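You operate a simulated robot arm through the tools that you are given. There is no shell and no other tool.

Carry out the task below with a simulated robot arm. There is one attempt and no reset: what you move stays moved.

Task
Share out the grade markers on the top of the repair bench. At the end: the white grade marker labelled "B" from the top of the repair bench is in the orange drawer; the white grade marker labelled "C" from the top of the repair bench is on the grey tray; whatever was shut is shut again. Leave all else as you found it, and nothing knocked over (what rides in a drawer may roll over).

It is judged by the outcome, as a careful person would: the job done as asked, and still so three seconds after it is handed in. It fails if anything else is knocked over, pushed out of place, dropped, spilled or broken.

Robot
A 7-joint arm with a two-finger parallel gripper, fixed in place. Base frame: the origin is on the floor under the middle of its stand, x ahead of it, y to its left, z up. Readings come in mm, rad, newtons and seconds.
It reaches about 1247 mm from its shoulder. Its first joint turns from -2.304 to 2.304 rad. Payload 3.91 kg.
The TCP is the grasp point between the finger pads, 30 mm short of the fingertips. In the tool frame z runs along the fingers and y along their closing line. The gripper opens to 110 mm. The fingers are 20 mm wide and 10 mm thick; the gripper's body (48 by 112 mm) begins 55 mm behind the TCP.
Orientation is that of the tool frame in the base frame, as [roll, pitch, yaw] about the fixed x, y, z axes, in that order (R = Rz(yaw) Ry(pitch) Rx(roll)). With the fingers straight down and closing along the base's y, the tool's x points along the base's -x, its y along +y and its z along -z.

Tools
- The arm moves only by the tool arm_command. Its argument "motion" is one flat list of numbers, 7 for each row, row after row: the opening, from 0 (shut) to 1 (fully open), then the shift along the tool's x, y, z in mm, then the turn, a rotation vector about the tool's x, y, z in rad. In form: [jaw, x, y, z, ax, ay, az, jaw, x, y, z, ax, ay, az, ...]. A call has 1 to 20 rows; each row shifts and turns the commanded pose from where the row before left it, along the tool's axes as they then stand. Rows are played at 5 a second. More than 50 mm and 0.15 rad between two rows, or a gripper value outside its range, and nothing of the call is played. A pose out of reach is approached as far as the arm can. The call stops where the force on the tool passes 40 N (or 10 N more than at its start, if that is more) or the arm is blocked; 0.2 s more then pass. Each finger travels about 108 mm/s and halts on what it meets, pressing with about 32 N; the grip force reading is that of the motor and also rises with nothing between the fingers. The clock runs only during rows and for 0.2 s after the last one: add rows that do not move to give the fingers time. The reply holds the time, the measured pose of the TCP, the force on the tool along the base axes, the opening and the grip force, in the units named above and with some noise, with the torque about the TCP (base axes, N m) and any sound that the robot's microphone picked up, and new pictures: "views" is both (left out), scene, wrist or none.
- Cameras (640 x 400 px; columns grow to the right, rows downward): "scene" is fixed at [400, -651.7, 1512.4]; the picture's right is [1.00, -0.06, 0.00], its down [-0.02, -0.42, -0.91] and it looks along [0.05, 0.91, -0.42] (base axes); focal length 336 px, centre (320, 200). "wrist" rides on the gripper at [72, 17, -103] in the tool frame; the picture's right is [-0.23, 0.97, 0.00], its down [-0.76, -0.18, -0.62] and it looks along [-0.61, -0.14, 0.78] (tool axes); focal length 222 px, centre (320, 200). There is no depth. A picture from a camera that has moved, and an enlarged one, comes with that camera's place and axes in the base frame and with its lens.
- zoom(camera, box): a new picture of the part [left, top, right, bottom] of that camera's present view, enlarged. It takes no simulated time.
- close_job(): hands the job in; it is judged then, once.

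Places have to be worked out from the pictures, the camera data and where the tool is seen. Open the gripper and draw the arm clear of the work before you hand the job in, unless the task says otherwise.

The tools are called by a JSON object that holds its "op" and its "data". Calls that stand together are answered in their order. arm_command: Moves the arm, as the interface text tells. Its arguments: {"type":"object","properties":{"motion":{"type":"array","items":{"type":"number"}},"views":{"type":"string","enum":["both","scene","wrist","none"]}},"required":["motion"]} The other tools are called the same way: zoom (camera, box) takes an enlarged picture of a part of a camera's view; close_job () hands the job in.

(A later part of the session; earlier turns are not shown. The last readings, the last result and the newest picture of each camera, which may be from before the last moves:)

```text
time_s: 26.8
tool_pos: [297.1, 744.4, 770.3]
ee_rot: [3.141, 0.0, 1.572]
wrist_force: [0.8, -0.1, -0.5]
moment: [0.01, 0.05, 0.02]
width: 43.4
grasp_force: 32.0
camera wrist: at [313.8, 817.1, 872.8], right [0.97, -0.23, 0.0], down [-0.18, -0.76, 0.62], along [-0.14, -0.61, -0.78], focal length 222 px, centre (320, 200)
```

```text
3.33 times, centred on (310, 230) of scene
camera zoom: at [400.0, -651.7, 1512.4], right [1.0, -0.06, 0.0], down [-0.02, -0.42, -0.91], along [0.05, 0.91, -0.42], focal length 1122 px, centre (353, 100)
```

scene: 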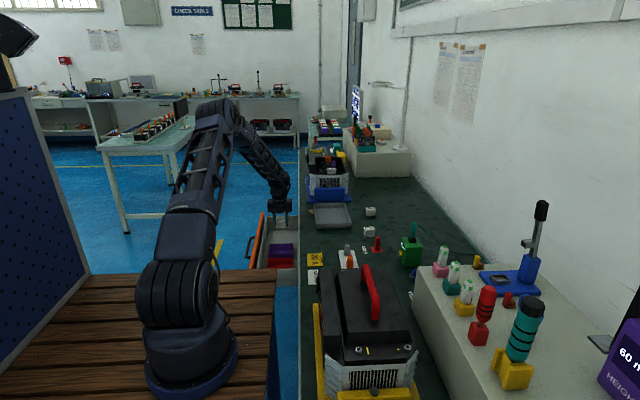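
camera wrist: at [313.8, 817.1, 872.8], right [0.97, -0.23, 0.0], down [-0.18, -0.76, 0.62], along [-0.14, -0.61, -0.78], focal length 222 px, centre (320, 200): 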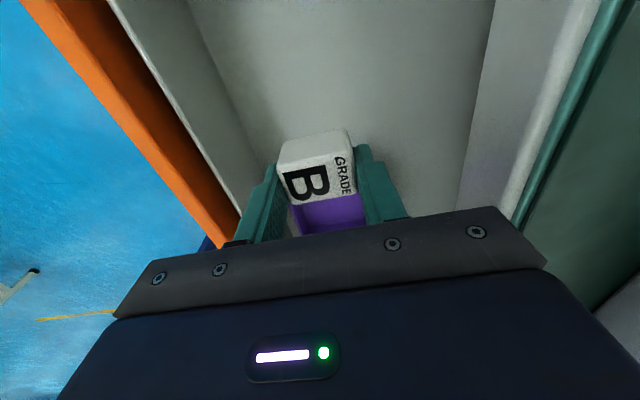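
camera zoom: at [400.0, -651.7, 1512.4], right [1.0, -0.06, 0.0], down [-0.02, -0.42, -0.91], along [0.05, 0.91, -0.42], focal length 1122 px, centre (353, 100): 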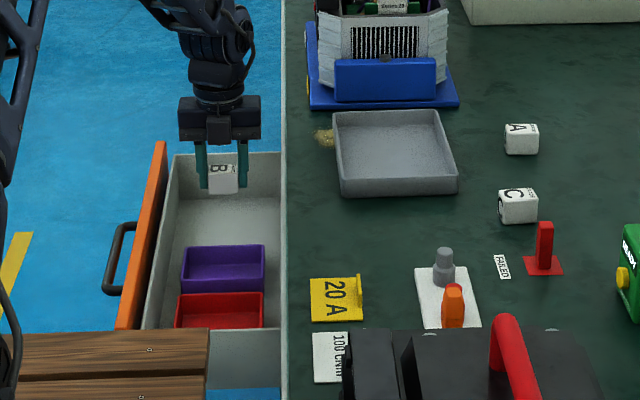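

Clearances look good on all sides. I'll go down further, finishing in small steps and watching for floor contact.

{"op": "arm_command", "data": {"motion": [0.3, 0, 0, 20, 0, 0, 0, 0.3, 0, 0, 20, 0, 0, 0, 0.3, 0, 0, 10, 0, 0, 0, 0.3, 0, 0, 5, 0, 0, 0, 0.3, 0, 0, 0, 0, 0, 0], "views": "both"}}

{"op": "zoom", "data": {"camera": "scene", "box": [240, 190, 320, 270]}}

```text
time_s: 28.0
tool_pos: [297.7, 744.7, 714.6]
ee_rot: [-3.141, 0.0, 1.573]
wrist_force: [0.1, 0.3, -0.5]
moment: [-0.02, 0.03, 0.0]
width: 43.1
grasp_force: 31.9
camera wrist: at [313.9, 817.2, 817.7], right [0.97, -0.23, 0.0], down [-0.18, -0.76, 0.62], along [-0.14, -0.61, -0.78], focal length 222 px, centre (320, 200)
```

scene: 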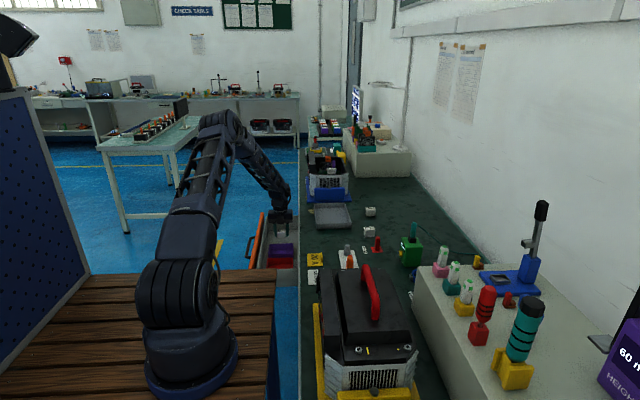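
wrist: 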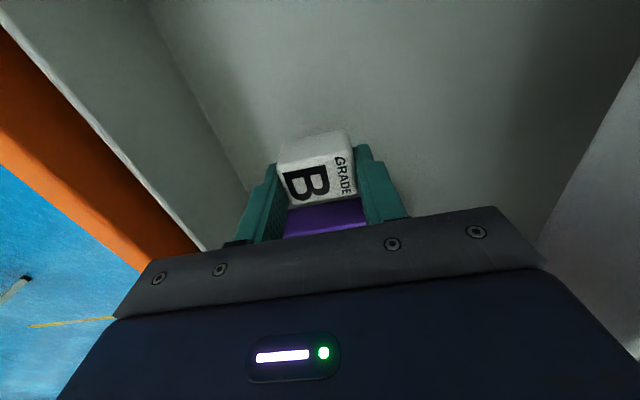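

```text
5.00 times, centred on (280, 230) of scene
camera zoom: at [400.0, -651.7, 1512.4], right [1.0, -0.06, 0.0], down [-0.02, -0.42, -0.91], along [0.05, 0.91, -0.42], focal length 1682 px, centre (520, 50)
```

zoom: 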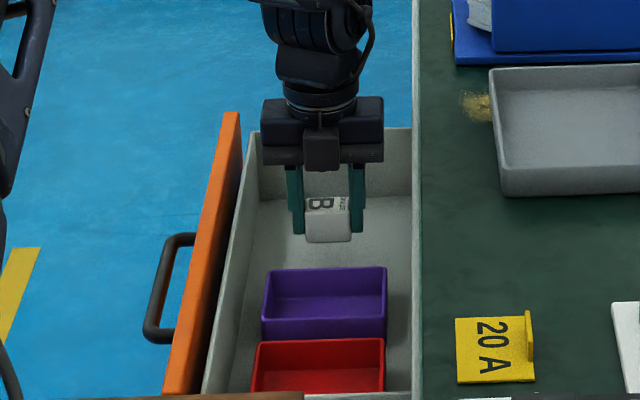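

No contact yet. I'll keep lowering in small steps.

{"op": "arm_command", "data": {"motion": [0.3, 0, 0, 4, 0, 0, 0, 0.3, 0, 0, 4, 0, 0, 0, 0.3, 0, 0, 3, 0, 0, 0], "views": "none"}}

```text
time_s: 28.8
tool_pos: [299.1, 745.2, 703.5]
ee_rot: [-3.142, 0.001, 1.572]
wrist_force: [0.0, 0.3, -0.5]
moment: [0.0, 0.02, 0.01]
width: 43.0
grasp_force: 31.9
```

{"op": "arm_command", "data": {"motion": [0.3, 0, 0, 2, 0, 0, 0, 0.3, 0, 0, 2, 0, 0, 0], "views": "both"}}

{"op": "zoom", "data": {"camera": "scene", "box": [240, 190, 320, 270]}}

```text
time_s: 29.4
tool_pos: [297.9, 745.9, 699.1]
ee_rot: [3.141, 0.0, 1.574]
wrist_force: [-1.0, 0.3, -0.7]
moment: [-0.03, 0.01, 0.0]
width: 43.3
grasp_force: 32.4
camera wrist: at [314.5, 817.0, 803.2], right [0.97, -0.23, 0.0], down [-0.18, -0.76, 0.62], along [-0.14, -0.61, -0.78], focal length 222 px, centre (320, 200)
```

scene: 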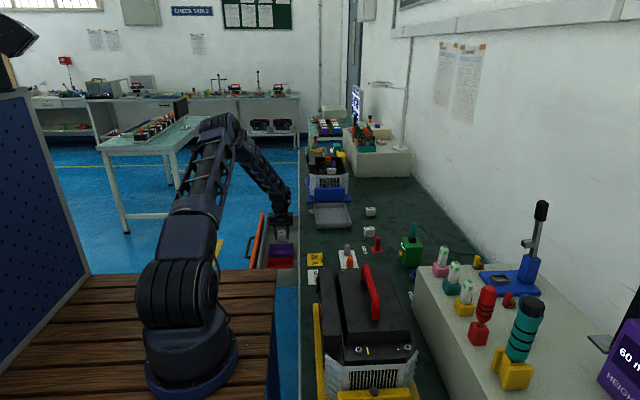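
wrist: 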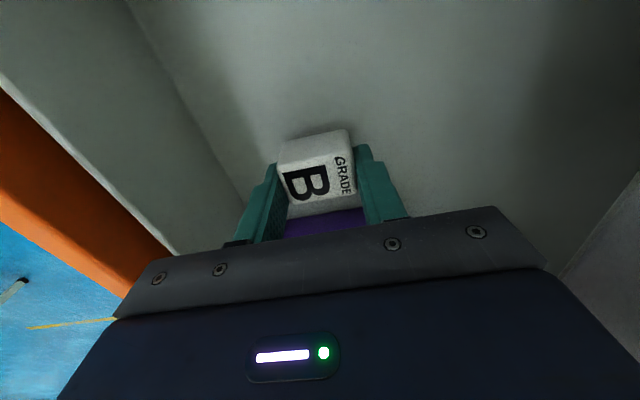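

```text
5.00 times, centred on (280, 230) of scene
camera zoom: at [400.0, -651.7, 1512.4], right [1.0, -0.06, 0.0], down [-0.02, -0.42, -0.91], along [0.05, 0.91, -0.42], focal length 1682 px, centre (520, 50)
```

zoom: 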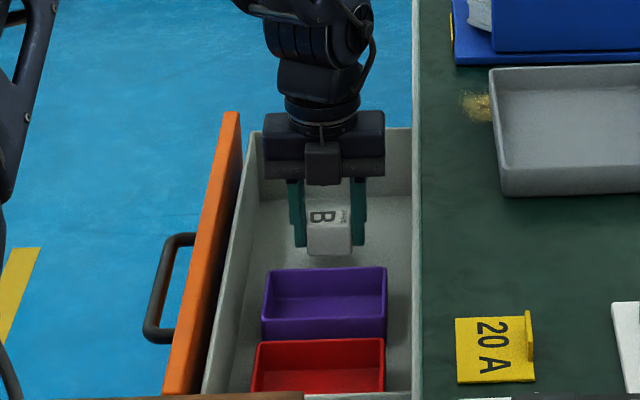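

A shadow is tight under B, so the floor is close. I'll continue in 2 mm steps.

{"op": "arm_command", "data": {"motion": [0.3, 0, 0, 2, 0, 0, 0, 0.3, 0, 0, 2, 0, 0, 0, 0.3, 0, 0, 2, 0, 0, 0], "views": "none"}}

```text
time_s: 30.2
tool_pos: [298.0, 745.6, 693.3]
ee_rot: [-3.138, -0.001, 1.57]
wrist_force: [-0.1, -0.2, -0.3]
moment: [0.01, 0.01, 0.03]
width: 42.9
grasp_force: 31.9
```

{"op": "arm_command", "data": {"motion": [0.3, 0, 0, 2, 0, 0, 0, 0.3, 0, 0, 2, 0, 0, 0], "views": "wrist"}}

{"op": "zoom", "data": {"camera": "scene", "box": [260, 205, 310, 255]}}

```text
time_s: 30.8
tool_pos: [297.2, 744.3, 689.7]
ee_rot: [-3.14, 0.001, 1.573]
wrist_force: [-0.5, 0.8, 0.3]
moment: [-0.01, 0.01, 0.02]
width: 43.2
grasp_force: 32.2
camera wrist: at [314.1, 817.2, 792.8], right [0.97, -0.23, 0.0], down [-0.18, -0.76, 0.62], along [-0.14, -0.61, -0.78], focal length 222 px, centre (320, 200)
```

wrist: 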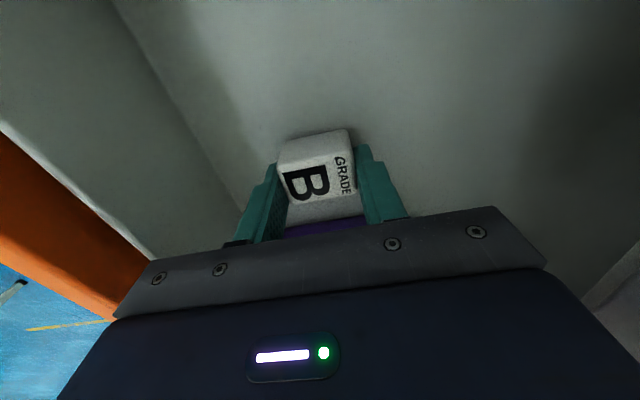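

```text
8.00 times, centred on (285, 230) of scene
camera zoom: at [400.0, -651.7, 1512.4], right [1.0, -0.06, 0.0], down [-0.02, -0.42, -0.91], along [0.05, 0.91, -0.42], focal length 2692 px, centre (600, -40)
```

zoom: 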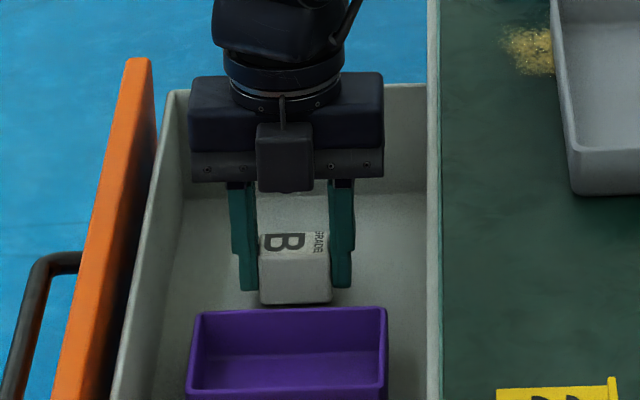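

B is almost on the floor with no contact yet. A few more small steps.

{"op": "arm_command", "data": {"motion": [0.3, 0, 0, 2, 0, 0, 0, 0.3, 0, 0, 2, 0, 0, 0], "views": "none"}}

```text
time_s: 31.4
tool_pos: [298.0, 744.7, 686.4]
ee_rot: [3.14, 0.001, 1.573]
wrist_force: [-0.3, -0.7, 4.1]
moment: [-0.07, -0.03, -0.02]
width: 43.3
grasp_force: 32.9
```

A 4 N upward force shows B touching the drawer floor. I'll open gently to release it.

{"op": "arm_command", "data": {"motion": [0.41, 0, 0, 0, 0, 0, 0, 0.45, 0, 0, 0, 0, 0, 0, 0.55, 0, 0, 0, 0, 0, 0, 0.6, 0, 0, 0, 0, 0, 0], "views": "both"}}

{"op": "zoom", "data": {"camera": "scene", "box": [260, 205, 310, 255]}}

```text
time_s: 32.4
tool_pos: [298.0, 744.7, 685.8]
ee_rot: [3.141, -0.001, 1.572]
wrist_force: [0.1, 0.2, -0.6]
moment: [-0.02, 0.02, -0.02]
width: 66.0
grasp_force: 0.0
camera wrist: at [314.1, 817.1, 789.2], right [0.97, -0.23, 0.0], down [-0.18, -0.76, 0.62], along [-0.14, -0.61, -0.78], focal length 222 px, centre (320, 200)
```

scene: 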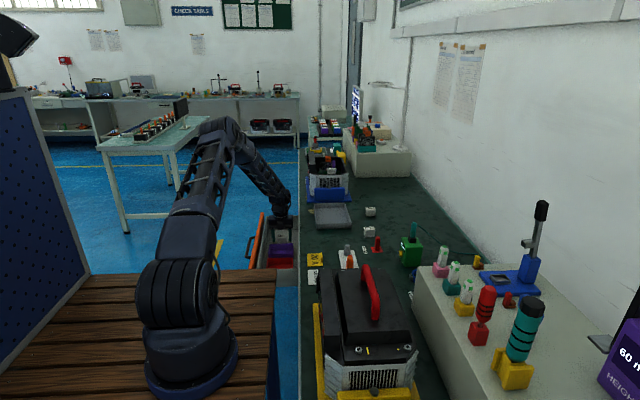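
wrist: 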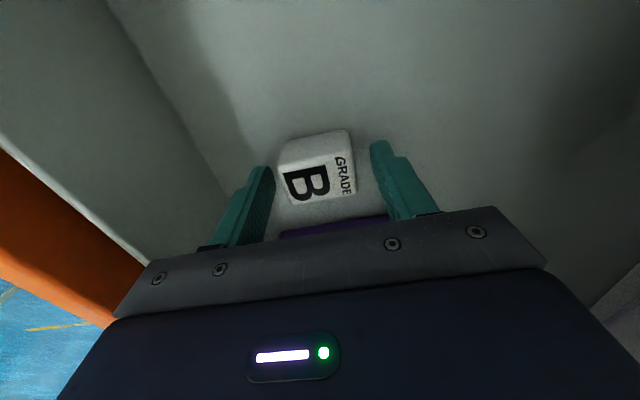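

```text
8.00 times, centred on (285, 230) of scene
camera zoom: at [400.0, -651.7, 1512.4], right [1.0, -0.06, 0.0], down [-0.02, -0.42, -0.91], along [0.05, 0.91, -0.42], focal length 2692 px, centre (600, -40)
```

zoom: 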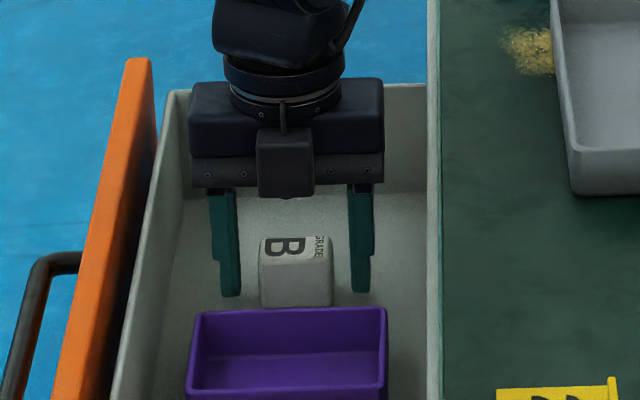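

B stands on the drawer floor, clear of the purple box. I'll rise straight up out of the drawer and move above C.

{"op": "arm_command", "data": {"motion": [0.6, 0, 0, -15, 0, 0, 0, 0.6, 0, 0, -30, 0, 0, 0, 0.6, 0, 0, -40, 0, 0, 0, 0.6, 0, 0, -45, 0, 0, 0, 0.6, 0, 0, -45, 0, 0, 0, 0.6, 0, 0, -45, 0, 0, 0, 0.6, 0, 0, -45, 0, 0, 0, 0.7, -21.6, 37.3, -1, 0, 0, 0, 0.7, -21.6, 37.3, -1, 0, 0, 0, 0.7, -21.6, 37.3, -1, 0, 0, 0, 0.7, -21.6, 37.3, -1, 0, 0, 0, 0.7, -21.6, 37.3, -1, 0, 0, 0, 0.7, -21.6, 37.3, -1, 0, 0, 0, 0.7, -21.6, 37.3, -1, 0, 0, 0, 0.7, -21.6, 37.3, -1, 0, 0, 0, 0.7, -21.6, 37.3, -1, 0, 0, 0, 0.7, -21.6, 37.3, -1, 0, 0, 0, 0.7, 0, 0, 0, 0, 0, 0], "views": "both"}}

{"op": "zoom", "data": {"camera": "wrist", "box": [220, 60, 440, 220]}}

{"op": "zoom", "data": {"camera": "scene", "box": [240, 190, 400, 290]}}

```text
time_s: 36.2
tool_pos: [671.3, 529.0, 960.8]
ee_rot: [3.141, 0.0, 1.572]
wrist_force: [0.2, 0.7, 0.3]
moment: [-0.03, 0.0, 0.02]
width: 76.9
grasp_force: 0.1
camera wrist: at [687.0, 601.0, 1064.1], right [0.97, -0.23, 0.0], down [-0.18, -0.76, 0.62], along [-0.14, -0.61, -0.78], focal length 222 px, centre (320, 200)
```

scene: 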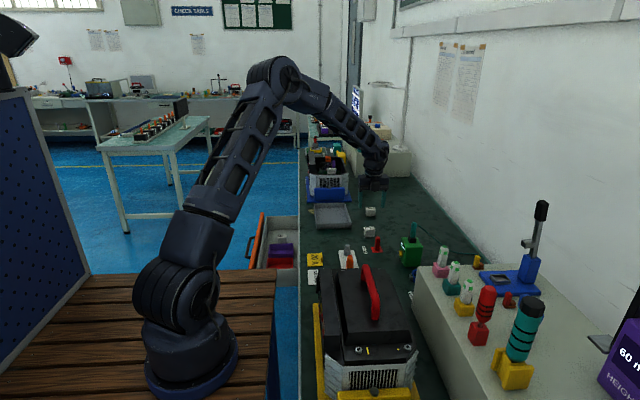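
wrist: 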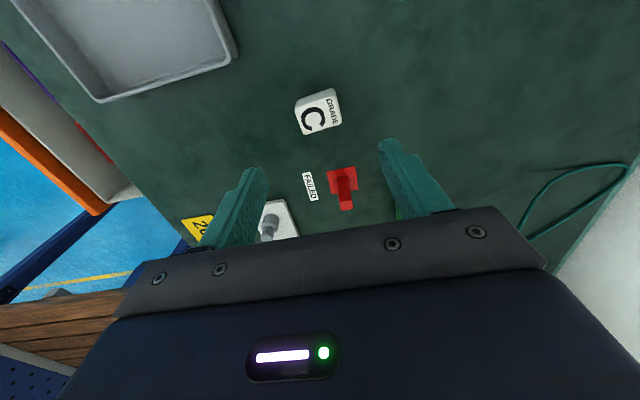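

```text
2.50 times, centred on (330, 140) of wrist
camera zoom: at [687.0, 601.0, 1064.1], right [0.97, -0.23, 0.0], down [-0.18, -0.76, 0.62], along [-0.14, -0.61, -0.78], focal length 555 px, centre (295, 350)
```

zoom: 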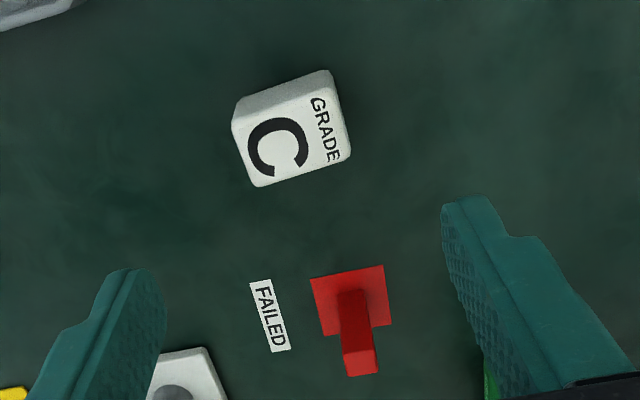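

```text
4.00 times, centred on (320, 240) of scene
camera zoom: at [400.0, -651.7, 1512.4], right [1.0, -0.06, 0.0], down [-0.02, -0.42, -0.91], along [0.05, 0.91, -0.42], focal length 1346 px, centre (320, 40)
```

zoom: 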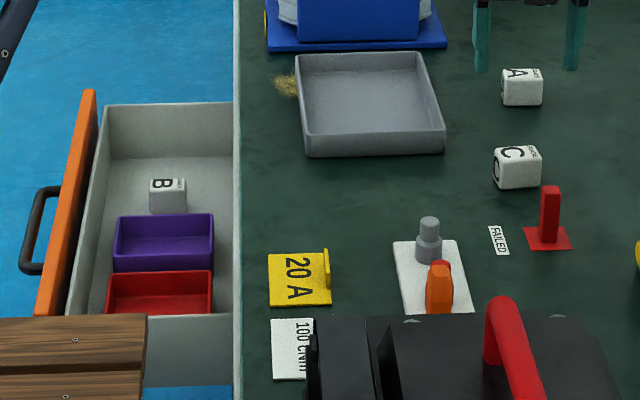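

B sits in the drawer, and C measures about (669.7, 527.5) with roughly 4–5° of yaw. I'll turn the gripper slightly to match and go down to just above C.

{"op": "arm_command", "data": {"motion": [0.7, -1.5, -1.6, 20, 0, 0, -0.07, 0.7, 0, 0, 30, 0, 0, 0, 0.7, 0, 0, 28, 0, 0, 0, 0.7, 0, 0, 0, 0, 0, 0], "views": "wrist"}}

{"op": "zoom", "data": {"camera": "wrist", "box": [220, 60, 440, 220]}}

{"op": "zoom", "data": {"camera": "scene", "box": [320, 190, 420, 270]}}

```text
time_s: 37.2
tool_pos: [672.1, 527.4, 881.3]
ee_rot: [3.141, -0.001, 1.643]
wrist_force: [0.2, 0.7, 0.4]
moment: [0.0, 0.02, 0.01]
width: 76.9
grasp_force: 0.2
camera wrist: at [681.8, 600.8, 985.6], right [0.99, -0.16, 0.0], down [-0.12, -0.77, 0.62], along [-0.1, -0.62, -0.78], focal length 222 px, centre (320, 200)
```

wrist: 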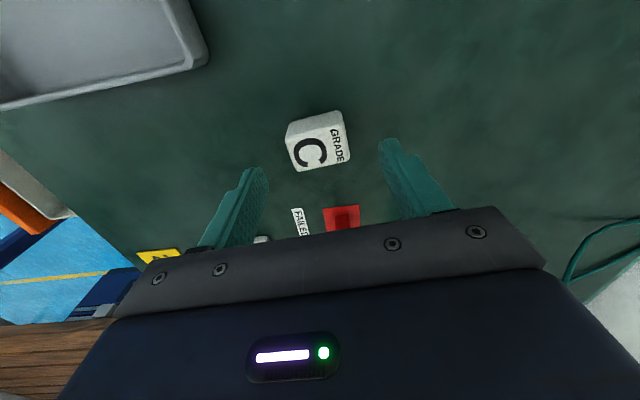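

```text
2.50 times, centred on (330, 140) of wrist
camera zoom: at [681.8, 600.8, 985.6], right [0.99, -0.16, 0.0], down [-0.12, -0.77, 0.62], along [-0.1, -0.62, -0.78], focal length 555 px, centre (295, 350)
```

zoom: 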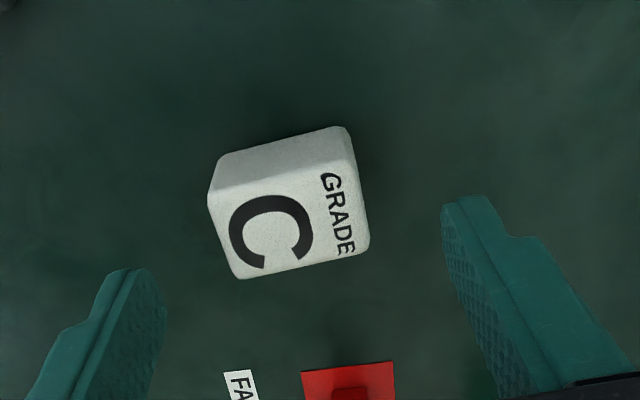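

```text
5.00 times, centred on (370, 230) of scene
camera zoom: at [400.0, -651.7, 1512.4], right [1.0, -0.06, 0.0], down [-0.02, -0.42, -0.91], along [0.05, 0.91, -0.42], focal length 1682 px, centre (70, 50)
```

zoom: 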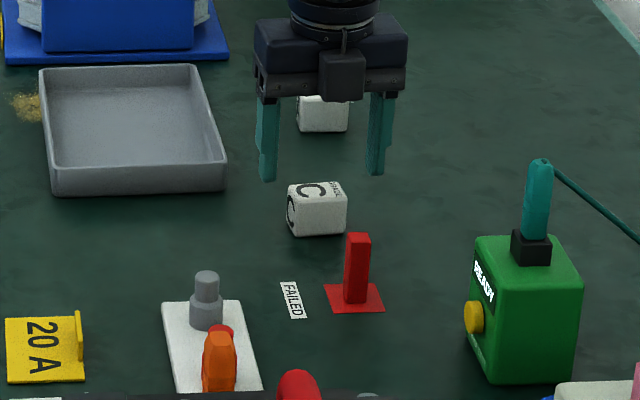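

C is aligned with the fingers and offset only about 1 mm. I'll correct that and go down to grasp height.

{"op": "arm_command", "data": {"motion": [0.7, 0, -1.4, 20, 0, 0, 0, 0.7, 0, 0, 14, 0, 0, 0, 0.7, 0, 0, 7.5, 0, 0, 0, 0.7, 0, 0, 0, 0, 0, 0], "views": "wrist"}}

{"op": "zoom", "data": {"camera": "scene", "box": [320, 190, 420, 270]}}

```text
time_s: 38.2
tool_pos: [668.3, 527.7, 841.4]
ee_rot: [3.141, 0.0, 1.642]
wrist_force: [-0.6, 0.4, 0.4]
moment: [-0.01, -0.03, -0.03]
width: 76.8
grasp_force: 0.0
camera wrist: at [679.5, 601.0, 944.9], right [0.99, -0.16, 0.0], down [-0.12, -0.77, 0.62], along [-0.1, -0.62, -0.78], focal length 222 px, centre (320, 200)
```

wrist: 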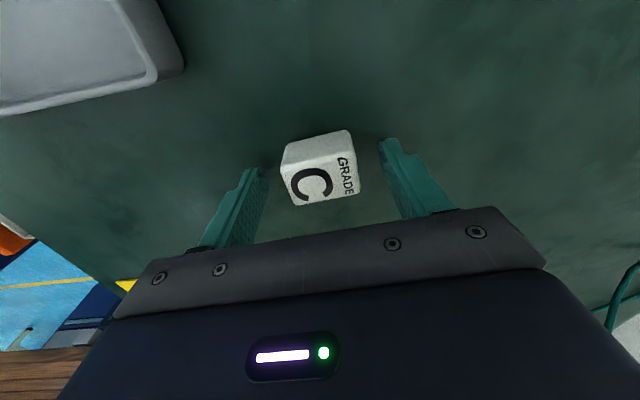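

```text
5.00 times, centred on (370, 230) of scene
camera zoom: at [400.0, -651.7, 1512.4], right [1.0, -0.06, 0.0], down [-0.02, -0.42, -0.91], along [0.05, 0.91, -0.42], focal length 1682 px, centre (70, 50)
```

zoom: 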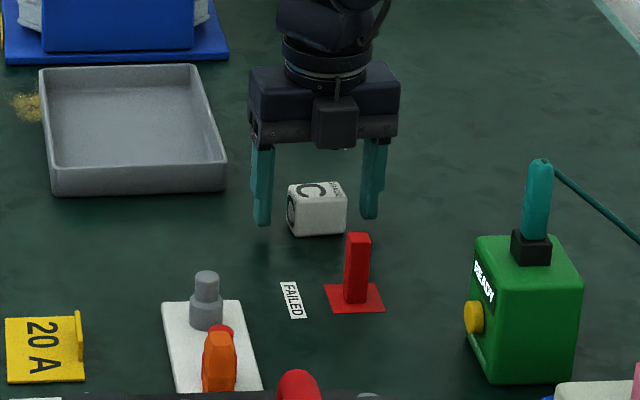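

C is well between the fingers. I'll lower 1 mm and close.

{"op": "arm_command", "data": {"motion": [0.6, 0, 0.5, 1.2, 0, 0, 0, 0.45, 0, 0, 0, 0, 0, 0, 0.35, 0, 0, 0, 0, 0, 0, 0.3, 0, 0, 0, 0, 0, 0, 0.3, 0, 0, 0, 0, 0, 0], "views": "wrist"}}

```text
time_s: 39.4
tool_pos: [668.8, 527.9, 840.9]
ee_rot: [-3.141, -0.001, 1.644]
wrist_force: [1.0, -0.1, 1.8]
moment: [0.0, -0.04, 0.0]
width: 42.9
grasp_force: 31.8
camera wrist: at [680.0, 600.6, 943.4], right [0.99, -0.16, 0.0], down [-0.12, -0.77, 0.62], along [-0.1, -0.62, -0.78], focal length 222 px, centre (320, 200)
```

wrist: 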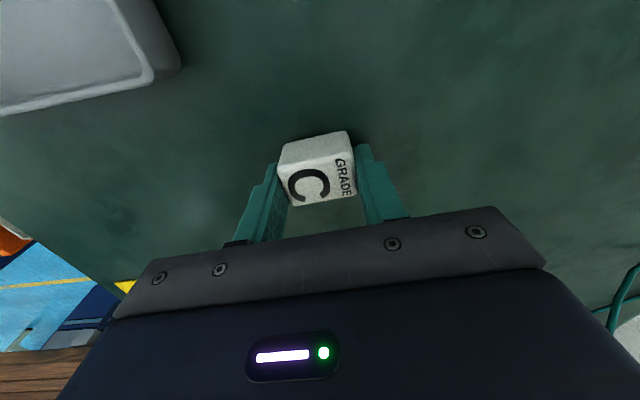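

C is held at 42.9 mm. I'll lift it and carry it over the grey tray to about (528,670).

{"op": "arm_command", "data": {"motion": [0.3, 0, 0, -15, 0, 0, 0, 0.3, 0, 0, -30, 0, 0, 0, 0.3, 0, 0, -35, 0, 0, 0, 0.3, 30.4, -26, 0, 0, 0, 0, 0.3, 30.4, -26, 0, 0, 0, 0, 0.3, 30.4, -26, 0, 0, 0, 0, 0.3, 30.4, -26, 0, 0, 0, 0, 0.3, 30.4, -26, 0, 0, 0, 0, 0.3, 0, 0, 0, 0, 0, 0.07, 0.3, 0, 0, 0, 0, 0, 0], "views": "both"}}

{"op": "zoom", "data": {"camera": "scene", "box": [290, 170, 400, 270]}}

```text
time_s: 41.6
tool_pos: [529.6, 669.5, 921.1]
ee_rot: [3.141, 0.001, 1.571]
wrist_force: [0.0, 0.2, -0.3]
moment: [0.03, -0.01, 0.01]
width: 43.0
grasp_force: 31.8
camera wrist: at [545.8, 740.8, 1024.4], right [0.97, -0.23, 0.0], down [-0.18, -0.76, 0.62], along [-0.14, -0.61, -0.78], focal length 222 px, centre (320, 200)
```

scene: 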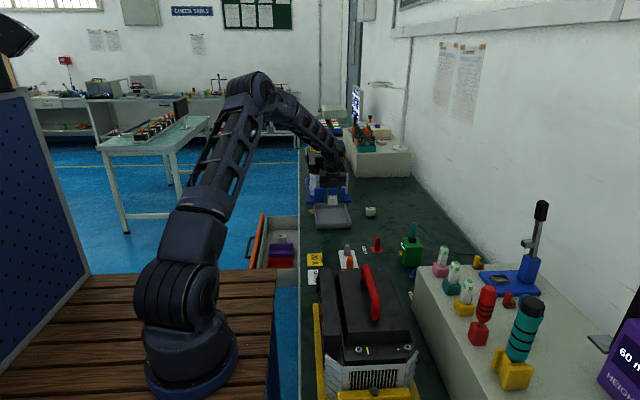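
wrist: 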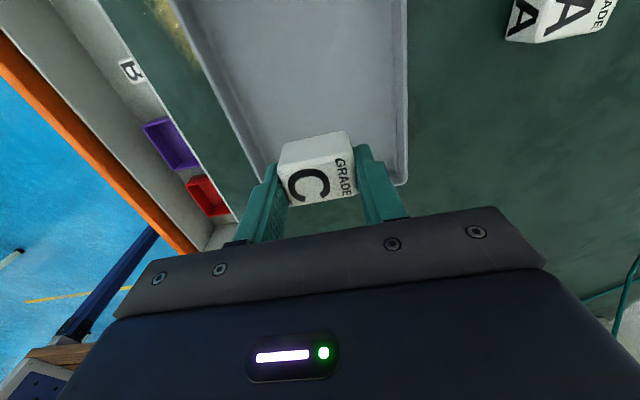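

```text
4.00 times, centred on (345, 220) of scene
camera zoom: at [400.0, -651.7, 1512.4], right [1.0, -0.06, 0.0], down [-0.02, -0.42, -0.91], along [0.05, 0.91, -0.42], focal length 1346 px, centre (220, 120)
```

zoom: 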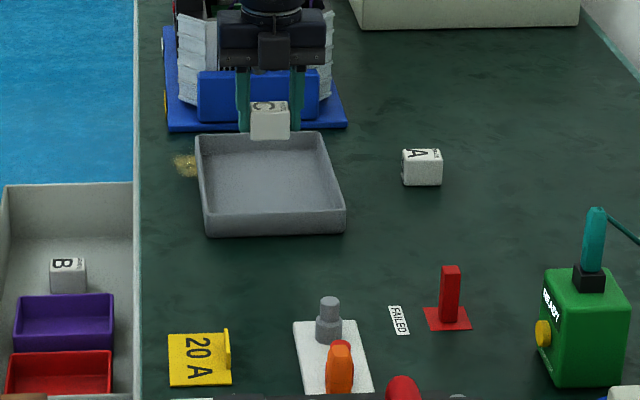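

I'm centred over the tray, whose rim spans about x 456–604 and y from 590. I'll lower quickly at first, then in small steps until contact.

{"op": "arm_command", "data": {"motion": [0.3, 0, 0, 25, 0, 0, 0, 0.3, 0, 0, 25, 0, 0, 0, 0.3, 0, 0, 12, 0, 0, 0, 0.3, 0, 0, 4, 0, 0, 0, 0.3, 0, 0, 0, 0, 0, 0], "views": "wrist"}}

{"op": "zoom", "data": {"camera": "scene", "box": [300, 170, 380, 250]}}

```text
time_s: 42.8
tool_pos: [528.3, 669.3, 853.3]
ee_rot: [-3.141, 0.0, 1.573]
wrist_force: [0.7, -1.7, 0.2]
moment: [0.01, 0.0, 0.01]
width: 43.0
grasp_force: 32.6
camera wrist: at [544.6, 741.9, 956.9], right [0.97, -0.23, 0.0], down [-0.18, -0.76, 0.62], along [-0.14, -0.61, -0.78], focal length 222 px, centre (320, 200)
```

wrist: 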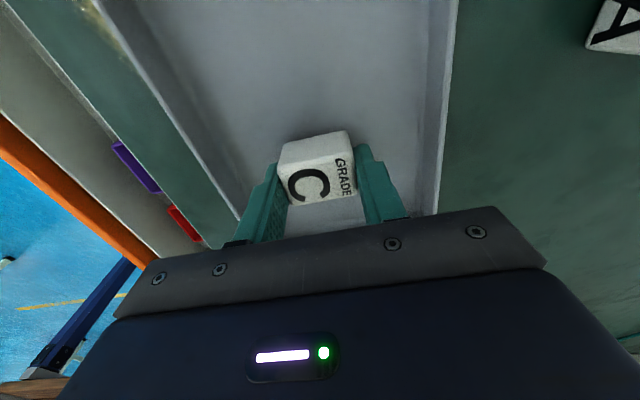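

```text
5.00 times, centred on (340, 210) of scene
camera zoom: at [400.0, -651.7, 1512.4], right [1.0, -0.06, 0.0], down [-0.02, -0.42, -0.91], along [0.05, 0.91, -0.42], focal length 1682 px, centre (220, 150)
```

zoom: 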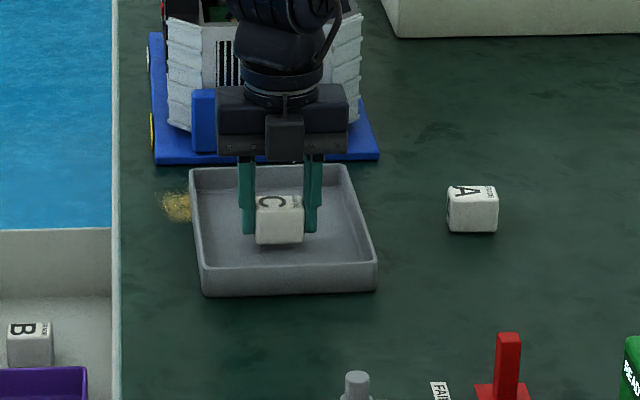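

C is inside the tray, a little above its floor. I'll lower in 2 mm steps until I feel contact.

{"op": "arm_command", "data": {"motion": [0.3, 0, 0, 2, 0, 0, 0, 0.3, 0, 0, 2, 0, 0, 0, 0.3, 0, 0, 2, 0, 0, 0], "views": "none"}}

```text
time_s: 43.6
tool_pos: [528.2, 670.7, 848.2]
ee_rot: [3.141, -0.001, 1.574]
wrist_force: [0.4, -0.5, -0.7]
moment: [0.02, 0.04, -0.03]
width: 43.3
grasp_force: 32.1
```

{"op": "arm_command", "data": {"motion": [0.3, 0, 0, 1.5, 0, 0, 0, 0.3, 0, 0, 1.5, 0, 0, 0], "views": "none"}}

```text
time_s: 44.2
tool_pos: [528.8, 669.9, 845.9]
ee_rot: [3.141, 0.003, 1.572]
wrist_force: [-1.1, -1.9, 5.6]
moment: [-0.02, 0.01, 0.03]
width: 43.2
grasp_force: 31.8
```

A 5.6 N upward force shows C resting on the tray floor. I'll release it gently.

{"op": "arm_command", "data": {"motion": [0.41, 0, 0, 0, 0, 0, 0, 0.45, 0, 0, 0, 0, 0, 0, 0.55, 0, 0, 0, 0, 0, 0, 0.6, 0, 0, 0, 0, 0, 0], "views": "wrist"}}

{"op": "zoom", "data": {"camera": "scene", "box": [300, 170, 380, 250]}}

```text
time_s: 45.2
tool_pos: [528.3, 670.1, 844.1]
ee_rot: [-3.141, 0.0, 1.571]
wrist_force: [0.3, 0.2, -0.4]
moment: [0.0, -0.01, 0.02]
width: 66.1
grasp_force: 0.0
camera wrist: at [544.5, 742.4, 947.7], right [0.97, -0.23, 0.0], down [-0.18, -0.76, 0.62], along [-0.14, -0.61, -0.78], focal length 222 px, centre (320, 200)
```

wrist: 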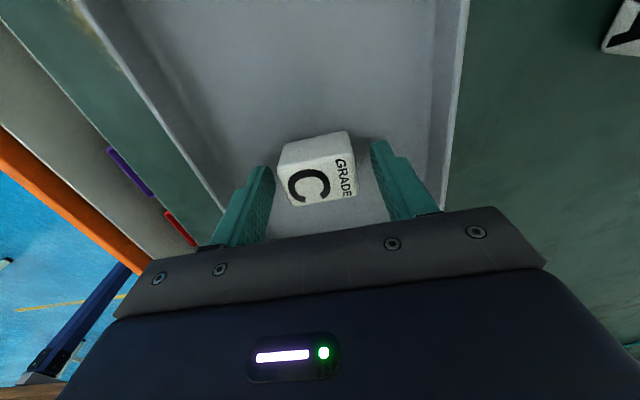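

```text
5.00 times, centred on (340, 210) of scene
camera zoom: at [400.0, -651.7, 1512.4], right [1.0, -0.06, 0.0], down [-0.02, -0.42, -0.91], along [0.05, 0.91, -0.42], focal length 1682 px, centre (220, 150)
```

zoom: 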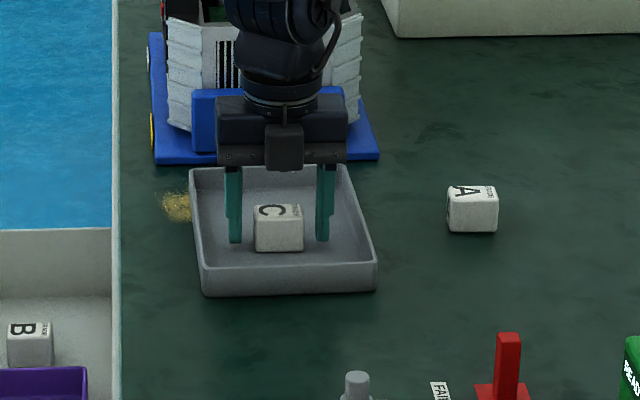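

C is upright on the tray. I'll rise clear and move back over the −x side of the open drawer, closing the fingers on the way.

{"op": "arm_command", "data": {"motion": [0.6, 0, 0, -15, 0, 0, 0, 0.6, 0, 0, -35, 0, 0, 0, 0.6, 0, 0, -40, 0, 0, 0, 0.6, 0, 0, -30, 0, 0, 0, 0.3, -2, -41, 0, 0, 0, 0, 0.1, -2, -41, 0, 0, 0, 0, 0, -2, -41, 0, 0, 0, 0, 0, -2, -41, 0, 0, 0, 0, 0, -2, -41, 0, 0, 0, 0, 0, -2, -41, 0, 0, 0, 0, 0, -2, -41, 0, 0, 0, 0, 0, -2, -41, 0, 0, 0, 0, 0, -2, -41, 0, 0, 0, 0, 0, -2, -36, 0, 0, 0, 0, 0, 0, 0, 0, 0, 0, 0], "views": "both"}}

{"op": "zoom", "data": {"camera": "scene", "box": [240, 180, 400, 280]}}

```text
time_s: 48.4
tool_pos: [122.1, 651.8, 965.8]
ee_rot: [3.141, -0.001, 1.57]
wrist_force: [-0.9, -0.2, 0.4]
moment: [-0.01, 0.02, -0.02]
width: 0.0
grasp_force: 31.9
camera wrist: at [137.9, 723.5, 1068.3], right [0.97, -0.23, 0.0], down [-0.18, -0.76, 0.62], along [-0.14, -0.61, -0.78], focal length 222 px, centre (320, 200)
```

scene: 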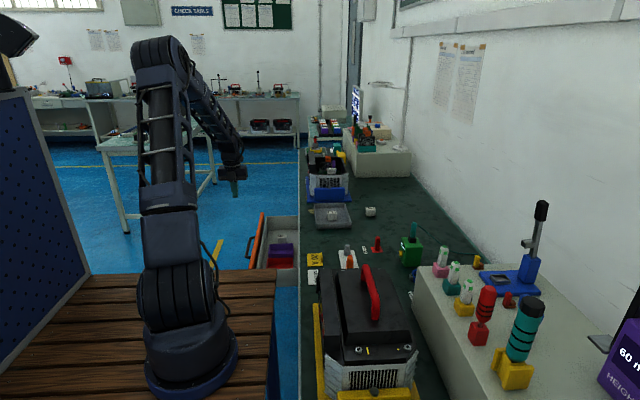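
wrist: 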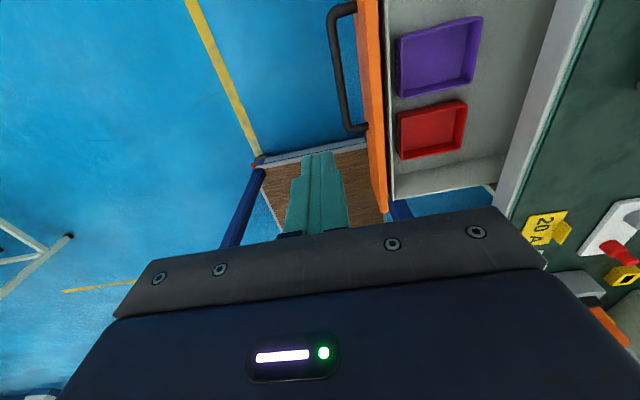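

```text
4.00 times, centred on (320, 230) of scene
camera zoom: at [400.0, -651.7, 1512.4], right [1.0, -0.06, 0.0], down [-0.02, -0.42, -0.91], along [0.05, 0.91, -0.42], focal length 1346 px, centre (320, 80)
```

zoom: 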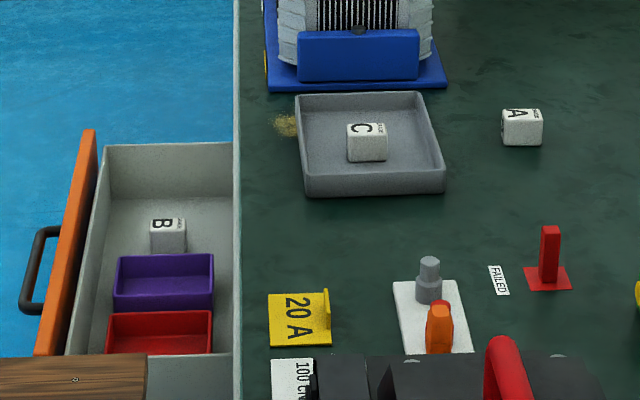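

Both markers are where they belong. I'll turn the gripper back to its starting yaw, so its narrow side faces the bench, before going down in front of the handle.

{"op": "arm_command", "data": {"motion": [0, 0, -4, 0, 0, 0, -0.1428, 0, 0, 0, 0, 0, 0, -0.1428, 0, 0, 0, 0, 0, 0, -0.1428, 0, 0, 0, 0, 0, 0, -0.1428, 0, 0, 0, 0, 0, 0, -0.1428, 0, 0, 0, 0, 0, 0, -0.1428, 0, 0, 0, 0, 0, 0, -0.1428, 0, 0, 0, 0, 0, 0, -0.1428, 0, 0, 0, 0, 0, 0, -0.1428, 0, 0, 0, 0, 0, 0, -0.1428, 0, 0, 0, 0, 0, 0, -0.1428, 0, 0, 0, 40, 0, 0, 0, 0, 0, 0, 40, 0, 0, 0, 0, 0, 0, 40, 0, 0, 0, 0, 0, 0, 0, 0, 0, 0], "views": "both"}}

{"op": "zoom", "data": {"camera": "scene", "box": [220, 160, 320, 290]}}

```text
time_s: 51.6
tool_pos: [120.2, 648.3, 843.8]
ee_rot: [3.142, 0.0, -3.141]
wrist_force: [-0.4, -0.1, 0.1]
moment: [0.0, 0.01, -0.02]
width: 0.0
grasp_force: 32.0
camera wrist: at [46.9, 665.5, 946.8], right [0.23, 0.97, 0.0], down [0.76, -0.18, 0.62], along [0.61, -0.14, -0.78], focal length 222 px, centre (320, 200)
```

scene: 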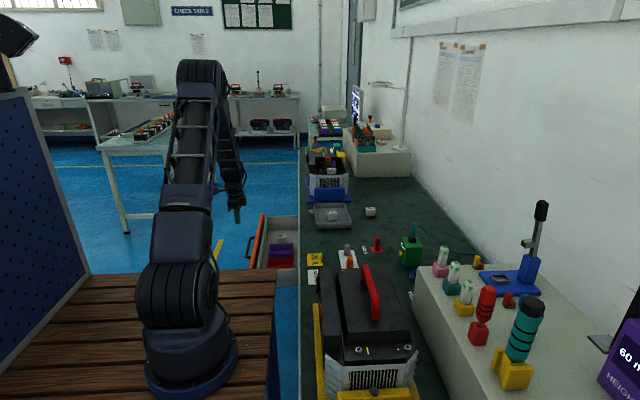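
wrist: 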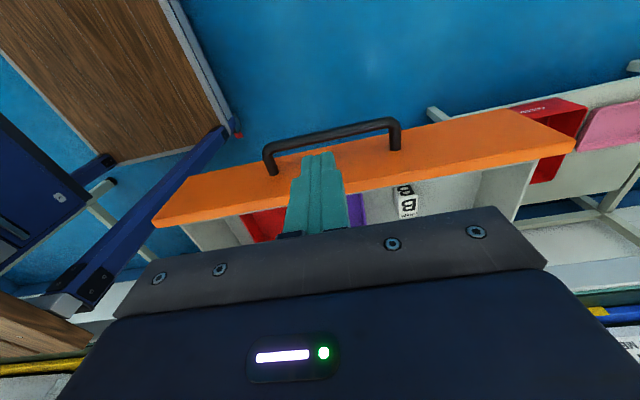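

```text
3.08 times, centred on (270, 225) of scene
camera zoom: at [400.0, -651.7, 1512.4], right [1.0, -0.06, 0.0], down [-0.02, -0.42, -0.91], along [0.05, 0.91, -0.42], focal length 1035 px, centre (474, 123)
```

zoom: 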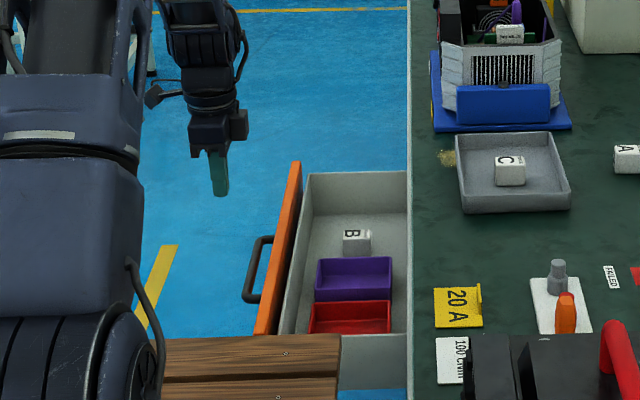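

The closed fingers are about 19 mm in front of the handle bar, and the path straight down is clear. I'll descend to handle height.

{"op": "arm_command", "data": {"motion": [0, 0, 3, 40, 0, 0, 0, 0, 0, 0, 40, 0, 0, 0, 0, 0, 0, 40, 0, 0, 0, 0, 0, 0, 21, 0, 0, 0, 0, 0, 0, 0, 0, 0, 0], "views": "both"}}

{"op": "zoom", "data": {"camera": "scene", "box": [220, 180, 320, 290]}}

```text
time_s: 52.8
tool_pos: [117.7, 653.9, 702.0]
ee_rot: [3.141, 0.0, 3.141]
wrist_force: [-0.8, -0.6, -0.3]
moment: [-0.01, 0.0, 0.01]
width: 0.3
grasp_force: 31.9
camera wrist: at [45.0, 668.8, 806.3], right [0.23, 0.97, 0.0], down [0.76, -0.18, 0.62], along [0.61, -0.14, -0.78], focal length 222 px, centre (320, 200)
```

scene: 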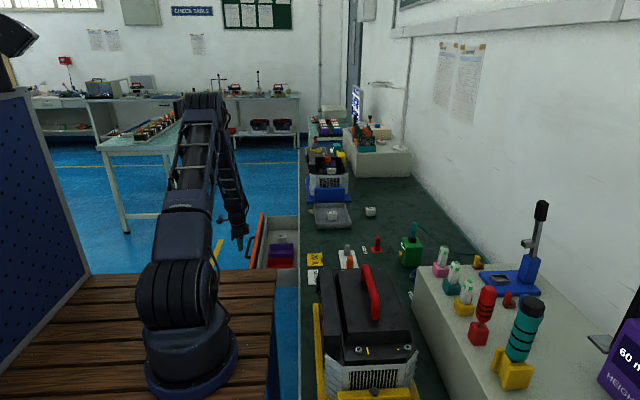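
wrist: 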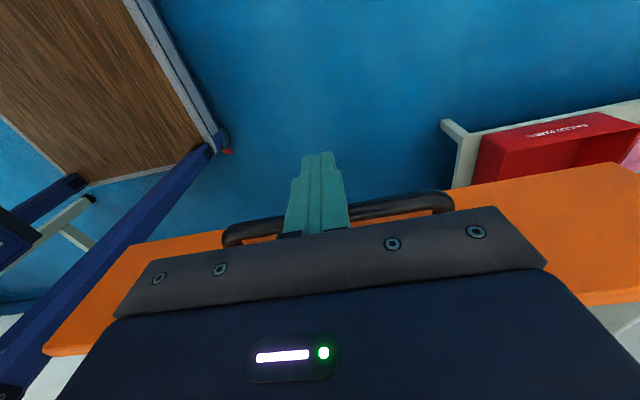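

```text
3.64 times, centred on (270, 235) of scene
camera zoom: at [400.0, -651.7, 1512.4], right [1.0, -0.06, 0.0], down [-0.02, -0.42, -0.91], along [0.05, 0.91, -0.42], focal length 1224 px, centre (502, 73)
```

zoom: 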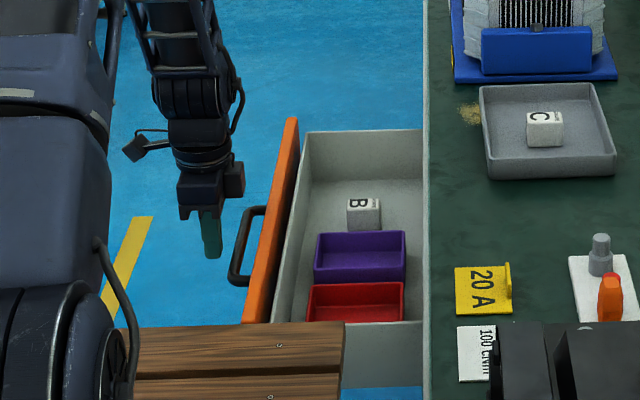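

The fingers stand in front of the middle of the bar, with the tips below it. I'll push slowly in +x to start the drawer closing.

{"op": "arm_command", "data": {"motion": [0, -8, 0, 0, 0, 0, 0, 0, -6, 0, 0, 0, 0, 0, 0, -4, 0, 0, 0, 0, 0, 0, -4, 0, 0, 0, 0, 0, 0, -5, 0, 0, 0, 0, 0, 0, -6, 0, 0, 0, 0, 0, 0, -8, 0, 0, 0, 0, 0, 0, -8, 0, 0, 0, 0, 0, 0, -8, 0, 0, 0, 0, 0, 0, -8, 0, 0, 0, 0, 0, 0, -8, 0, 0, 0, 0, 0, 0, -8, 0, 0, 0, 0, 0], "views": "both"}}

{"op": "zoom", "data": {"camera": "scene", "box": [220, 180, 320, 290]}}

```text
time_s: 55.4
tool_pos: [201.4, 652.3, 703.9]
ee_rot: [-3.141, 0.0, -3.141]
wrist_force: [0.1, -0.1, 0.8]
moment: [-0.02, 0.0, -0.01]
width: 0.0
grasp_force: 31.7
camera wrist: at [128.0, 668.8, 807.7], right [0.23, 0.97, 0.0], down [0.76, -0.18, 0.62], along [0.61, -0.14, -0.78], focal length 222 px, centre (320, 200)
```

scene: 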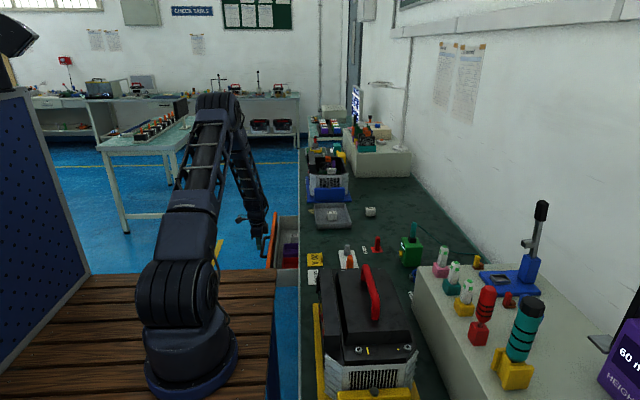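
wrist: 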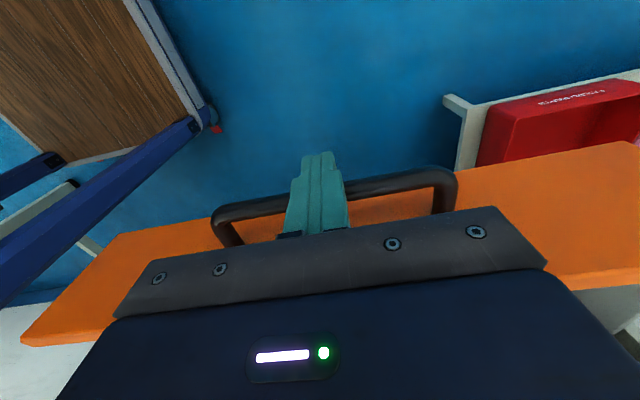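

```text
3.64 times, centred on (270, 235) of scene
camera zoom: at [400.0, -651.7, 1512.4], right [1.0, -0.06, 0.0], down [-0.02, -0.42, -0.91], along [0.05, 0.91, -0.42], focal length 1224 px, centre (502, 73)
```

zoom: 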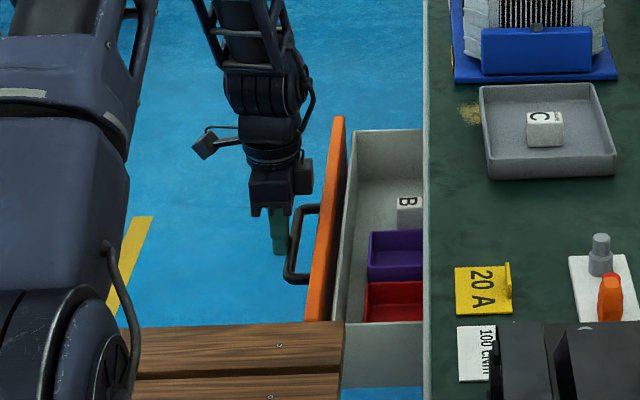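

The drawer is closing smoothly with almost no force. I'll push on to about 25 mm short of shut.

{"op": "arm_command", "data": {"motion": [0, -6, 0, 0, 0, 0, 0, 0, -8, 0, 0, 0, 0, 0, 0, -8, 0, 0, 0, 0, 0, 0, -8, 0, 0, 0, 0, 0, 0, -8, 0, 0, 0, 0, 0, 0, -8, 0, 0, 0, 0, 0, 0, -8, 0, 0, 0, 0, 0, 0, -8, 0, 0, 0, 0, 0, 0, -8, 0, 0, 0, 0, 0, 0, -8, 0, 0, 0, 0, 0, 0, -8, 0, 0, 0, 0, 0, 0, -8, 0, 0, 0, 0, 0], "views": "both"}}

{"op": "zoom", "data": {"camera": "scene", "box": [220, 180, 320, 290]}}

```text
time_s: 58.0
tool_pos: [294.5, 651.9, 705.0]
ee_rot: [3.141, -0.001, -3.14]
wrist_force: [1.1, 0.2, 0.0]
moment: [0.02, -0.06, 0.03]
width: 0.0
grasp_force: 32.2
camera wrist: at [221.0, 668.5, 807.7], right [0.23, 0.97, 0.0], down [0.76, -0.18, 0.62], along [0.61, -0.14, -0.78], focal length 222 px, centre (320, 200)
```

scene: 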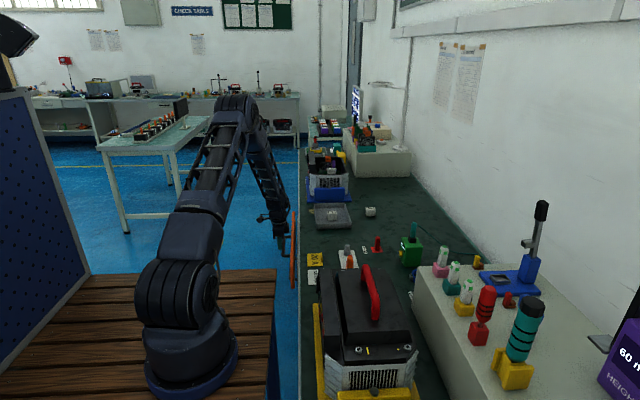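
wrist: 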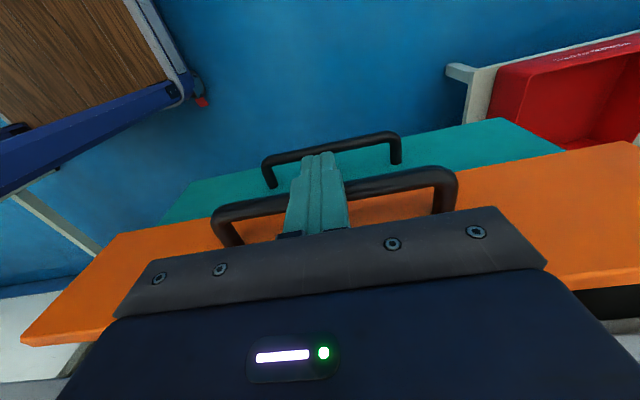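

```text
3.64 times, centred on (270, 235) of scene
camera zoom: at [400.0, -651.7, 1512.4], right [1.0, -0.06, 0.0], down [-0.02, -0.42, -0.91], along [0.05, 0.91, -0.42], focal length 1224 px, centre (502, 73)
```

zoom: 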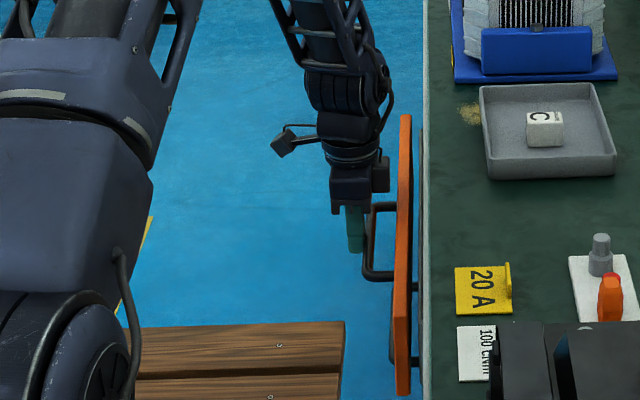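

About 27 mm is left to shut. I'll push on in small steps until the drawer meets its stop.

{"op": "arm_command", "data": {"motion": [0, -5, 0, 0, 0, 0, 0, 0, -5, 0, 0, 0, 0, 0, 0, -5, 0, 0, 0, 0, 0, 0, -4, 0, 0, 0, 0, 0, 0, -3, 0, 0, 0, 0, 0], "views": "none"}}

```text
time_s: 59.2
tool_pos: [316.7, 651.9, 703.5]
ee_rot: [3.141, -0.001, -3.138]
wrist_force: [-1.9, 0.1, 0.8]
moment: [-0.01, 0.02, 0.0]
width: 0.0
grasp_force: 31.7
```

{"op": "arm_command", "data": {"motion": [0, -2, 0, 0, 0, 0, 0, 0, -2, 0, 0, 0, 0, 0, 0, -2, 0, 0, 0, 0, 0], "views": "both"}}

{"op": "zoom", "data": {"camera": "scene", "box": [260, 200, 320, 290]}}

```text
time_s: 60.0
tool_pos: [320.7, 652.0, 703.9]
ee_rot: [3.141, -0.001, -3.14]
wrist_force: [-6.1, -1.8, 1.1]
moment: [-0.02, 0.1, -0.04]
width: 0.0
grasp_force: 32.4
camera wrist: at [248.6, 668.9, 807.0], right [0.23, 0.97, 0.0], down [0.76, -0.18, 0.62], along [0.61, -0.14, -0.78], focal length 222 px, centre (320, 200)
```

scene: 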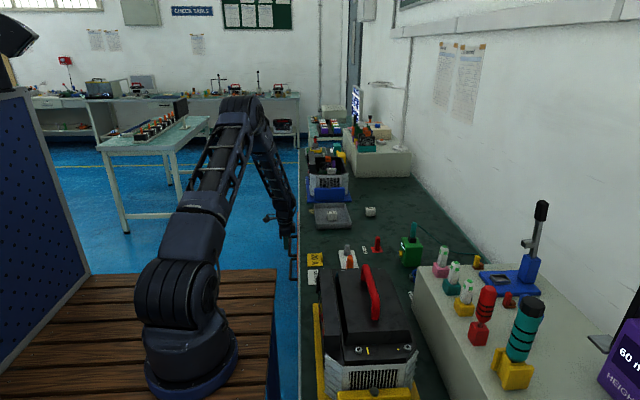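
wrist: 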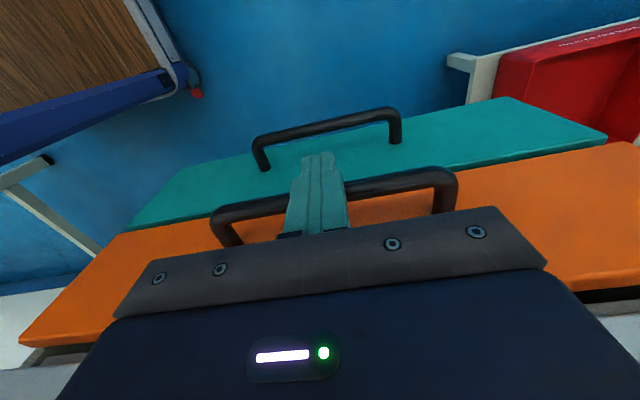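

```text
4.44 times, centred on (290, 245) of scene
camera zoom: at [400.0, -651.7, 1512.4], right [1.0, -0.06, 0.0], down [-0.02, -0.42, -0.91], along [0.05, 0.91, -0.42], focal length 1496 px, centre (453, 0)
```

zoom: 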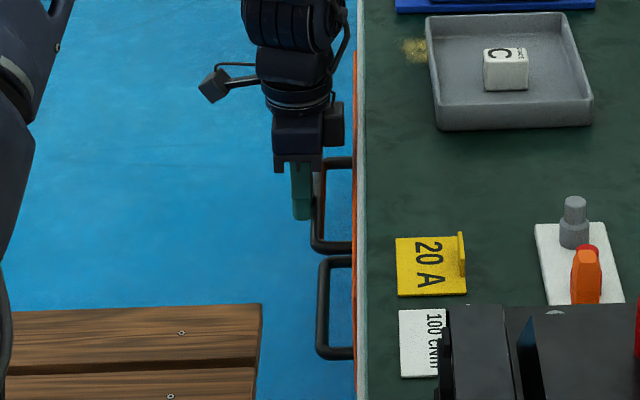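

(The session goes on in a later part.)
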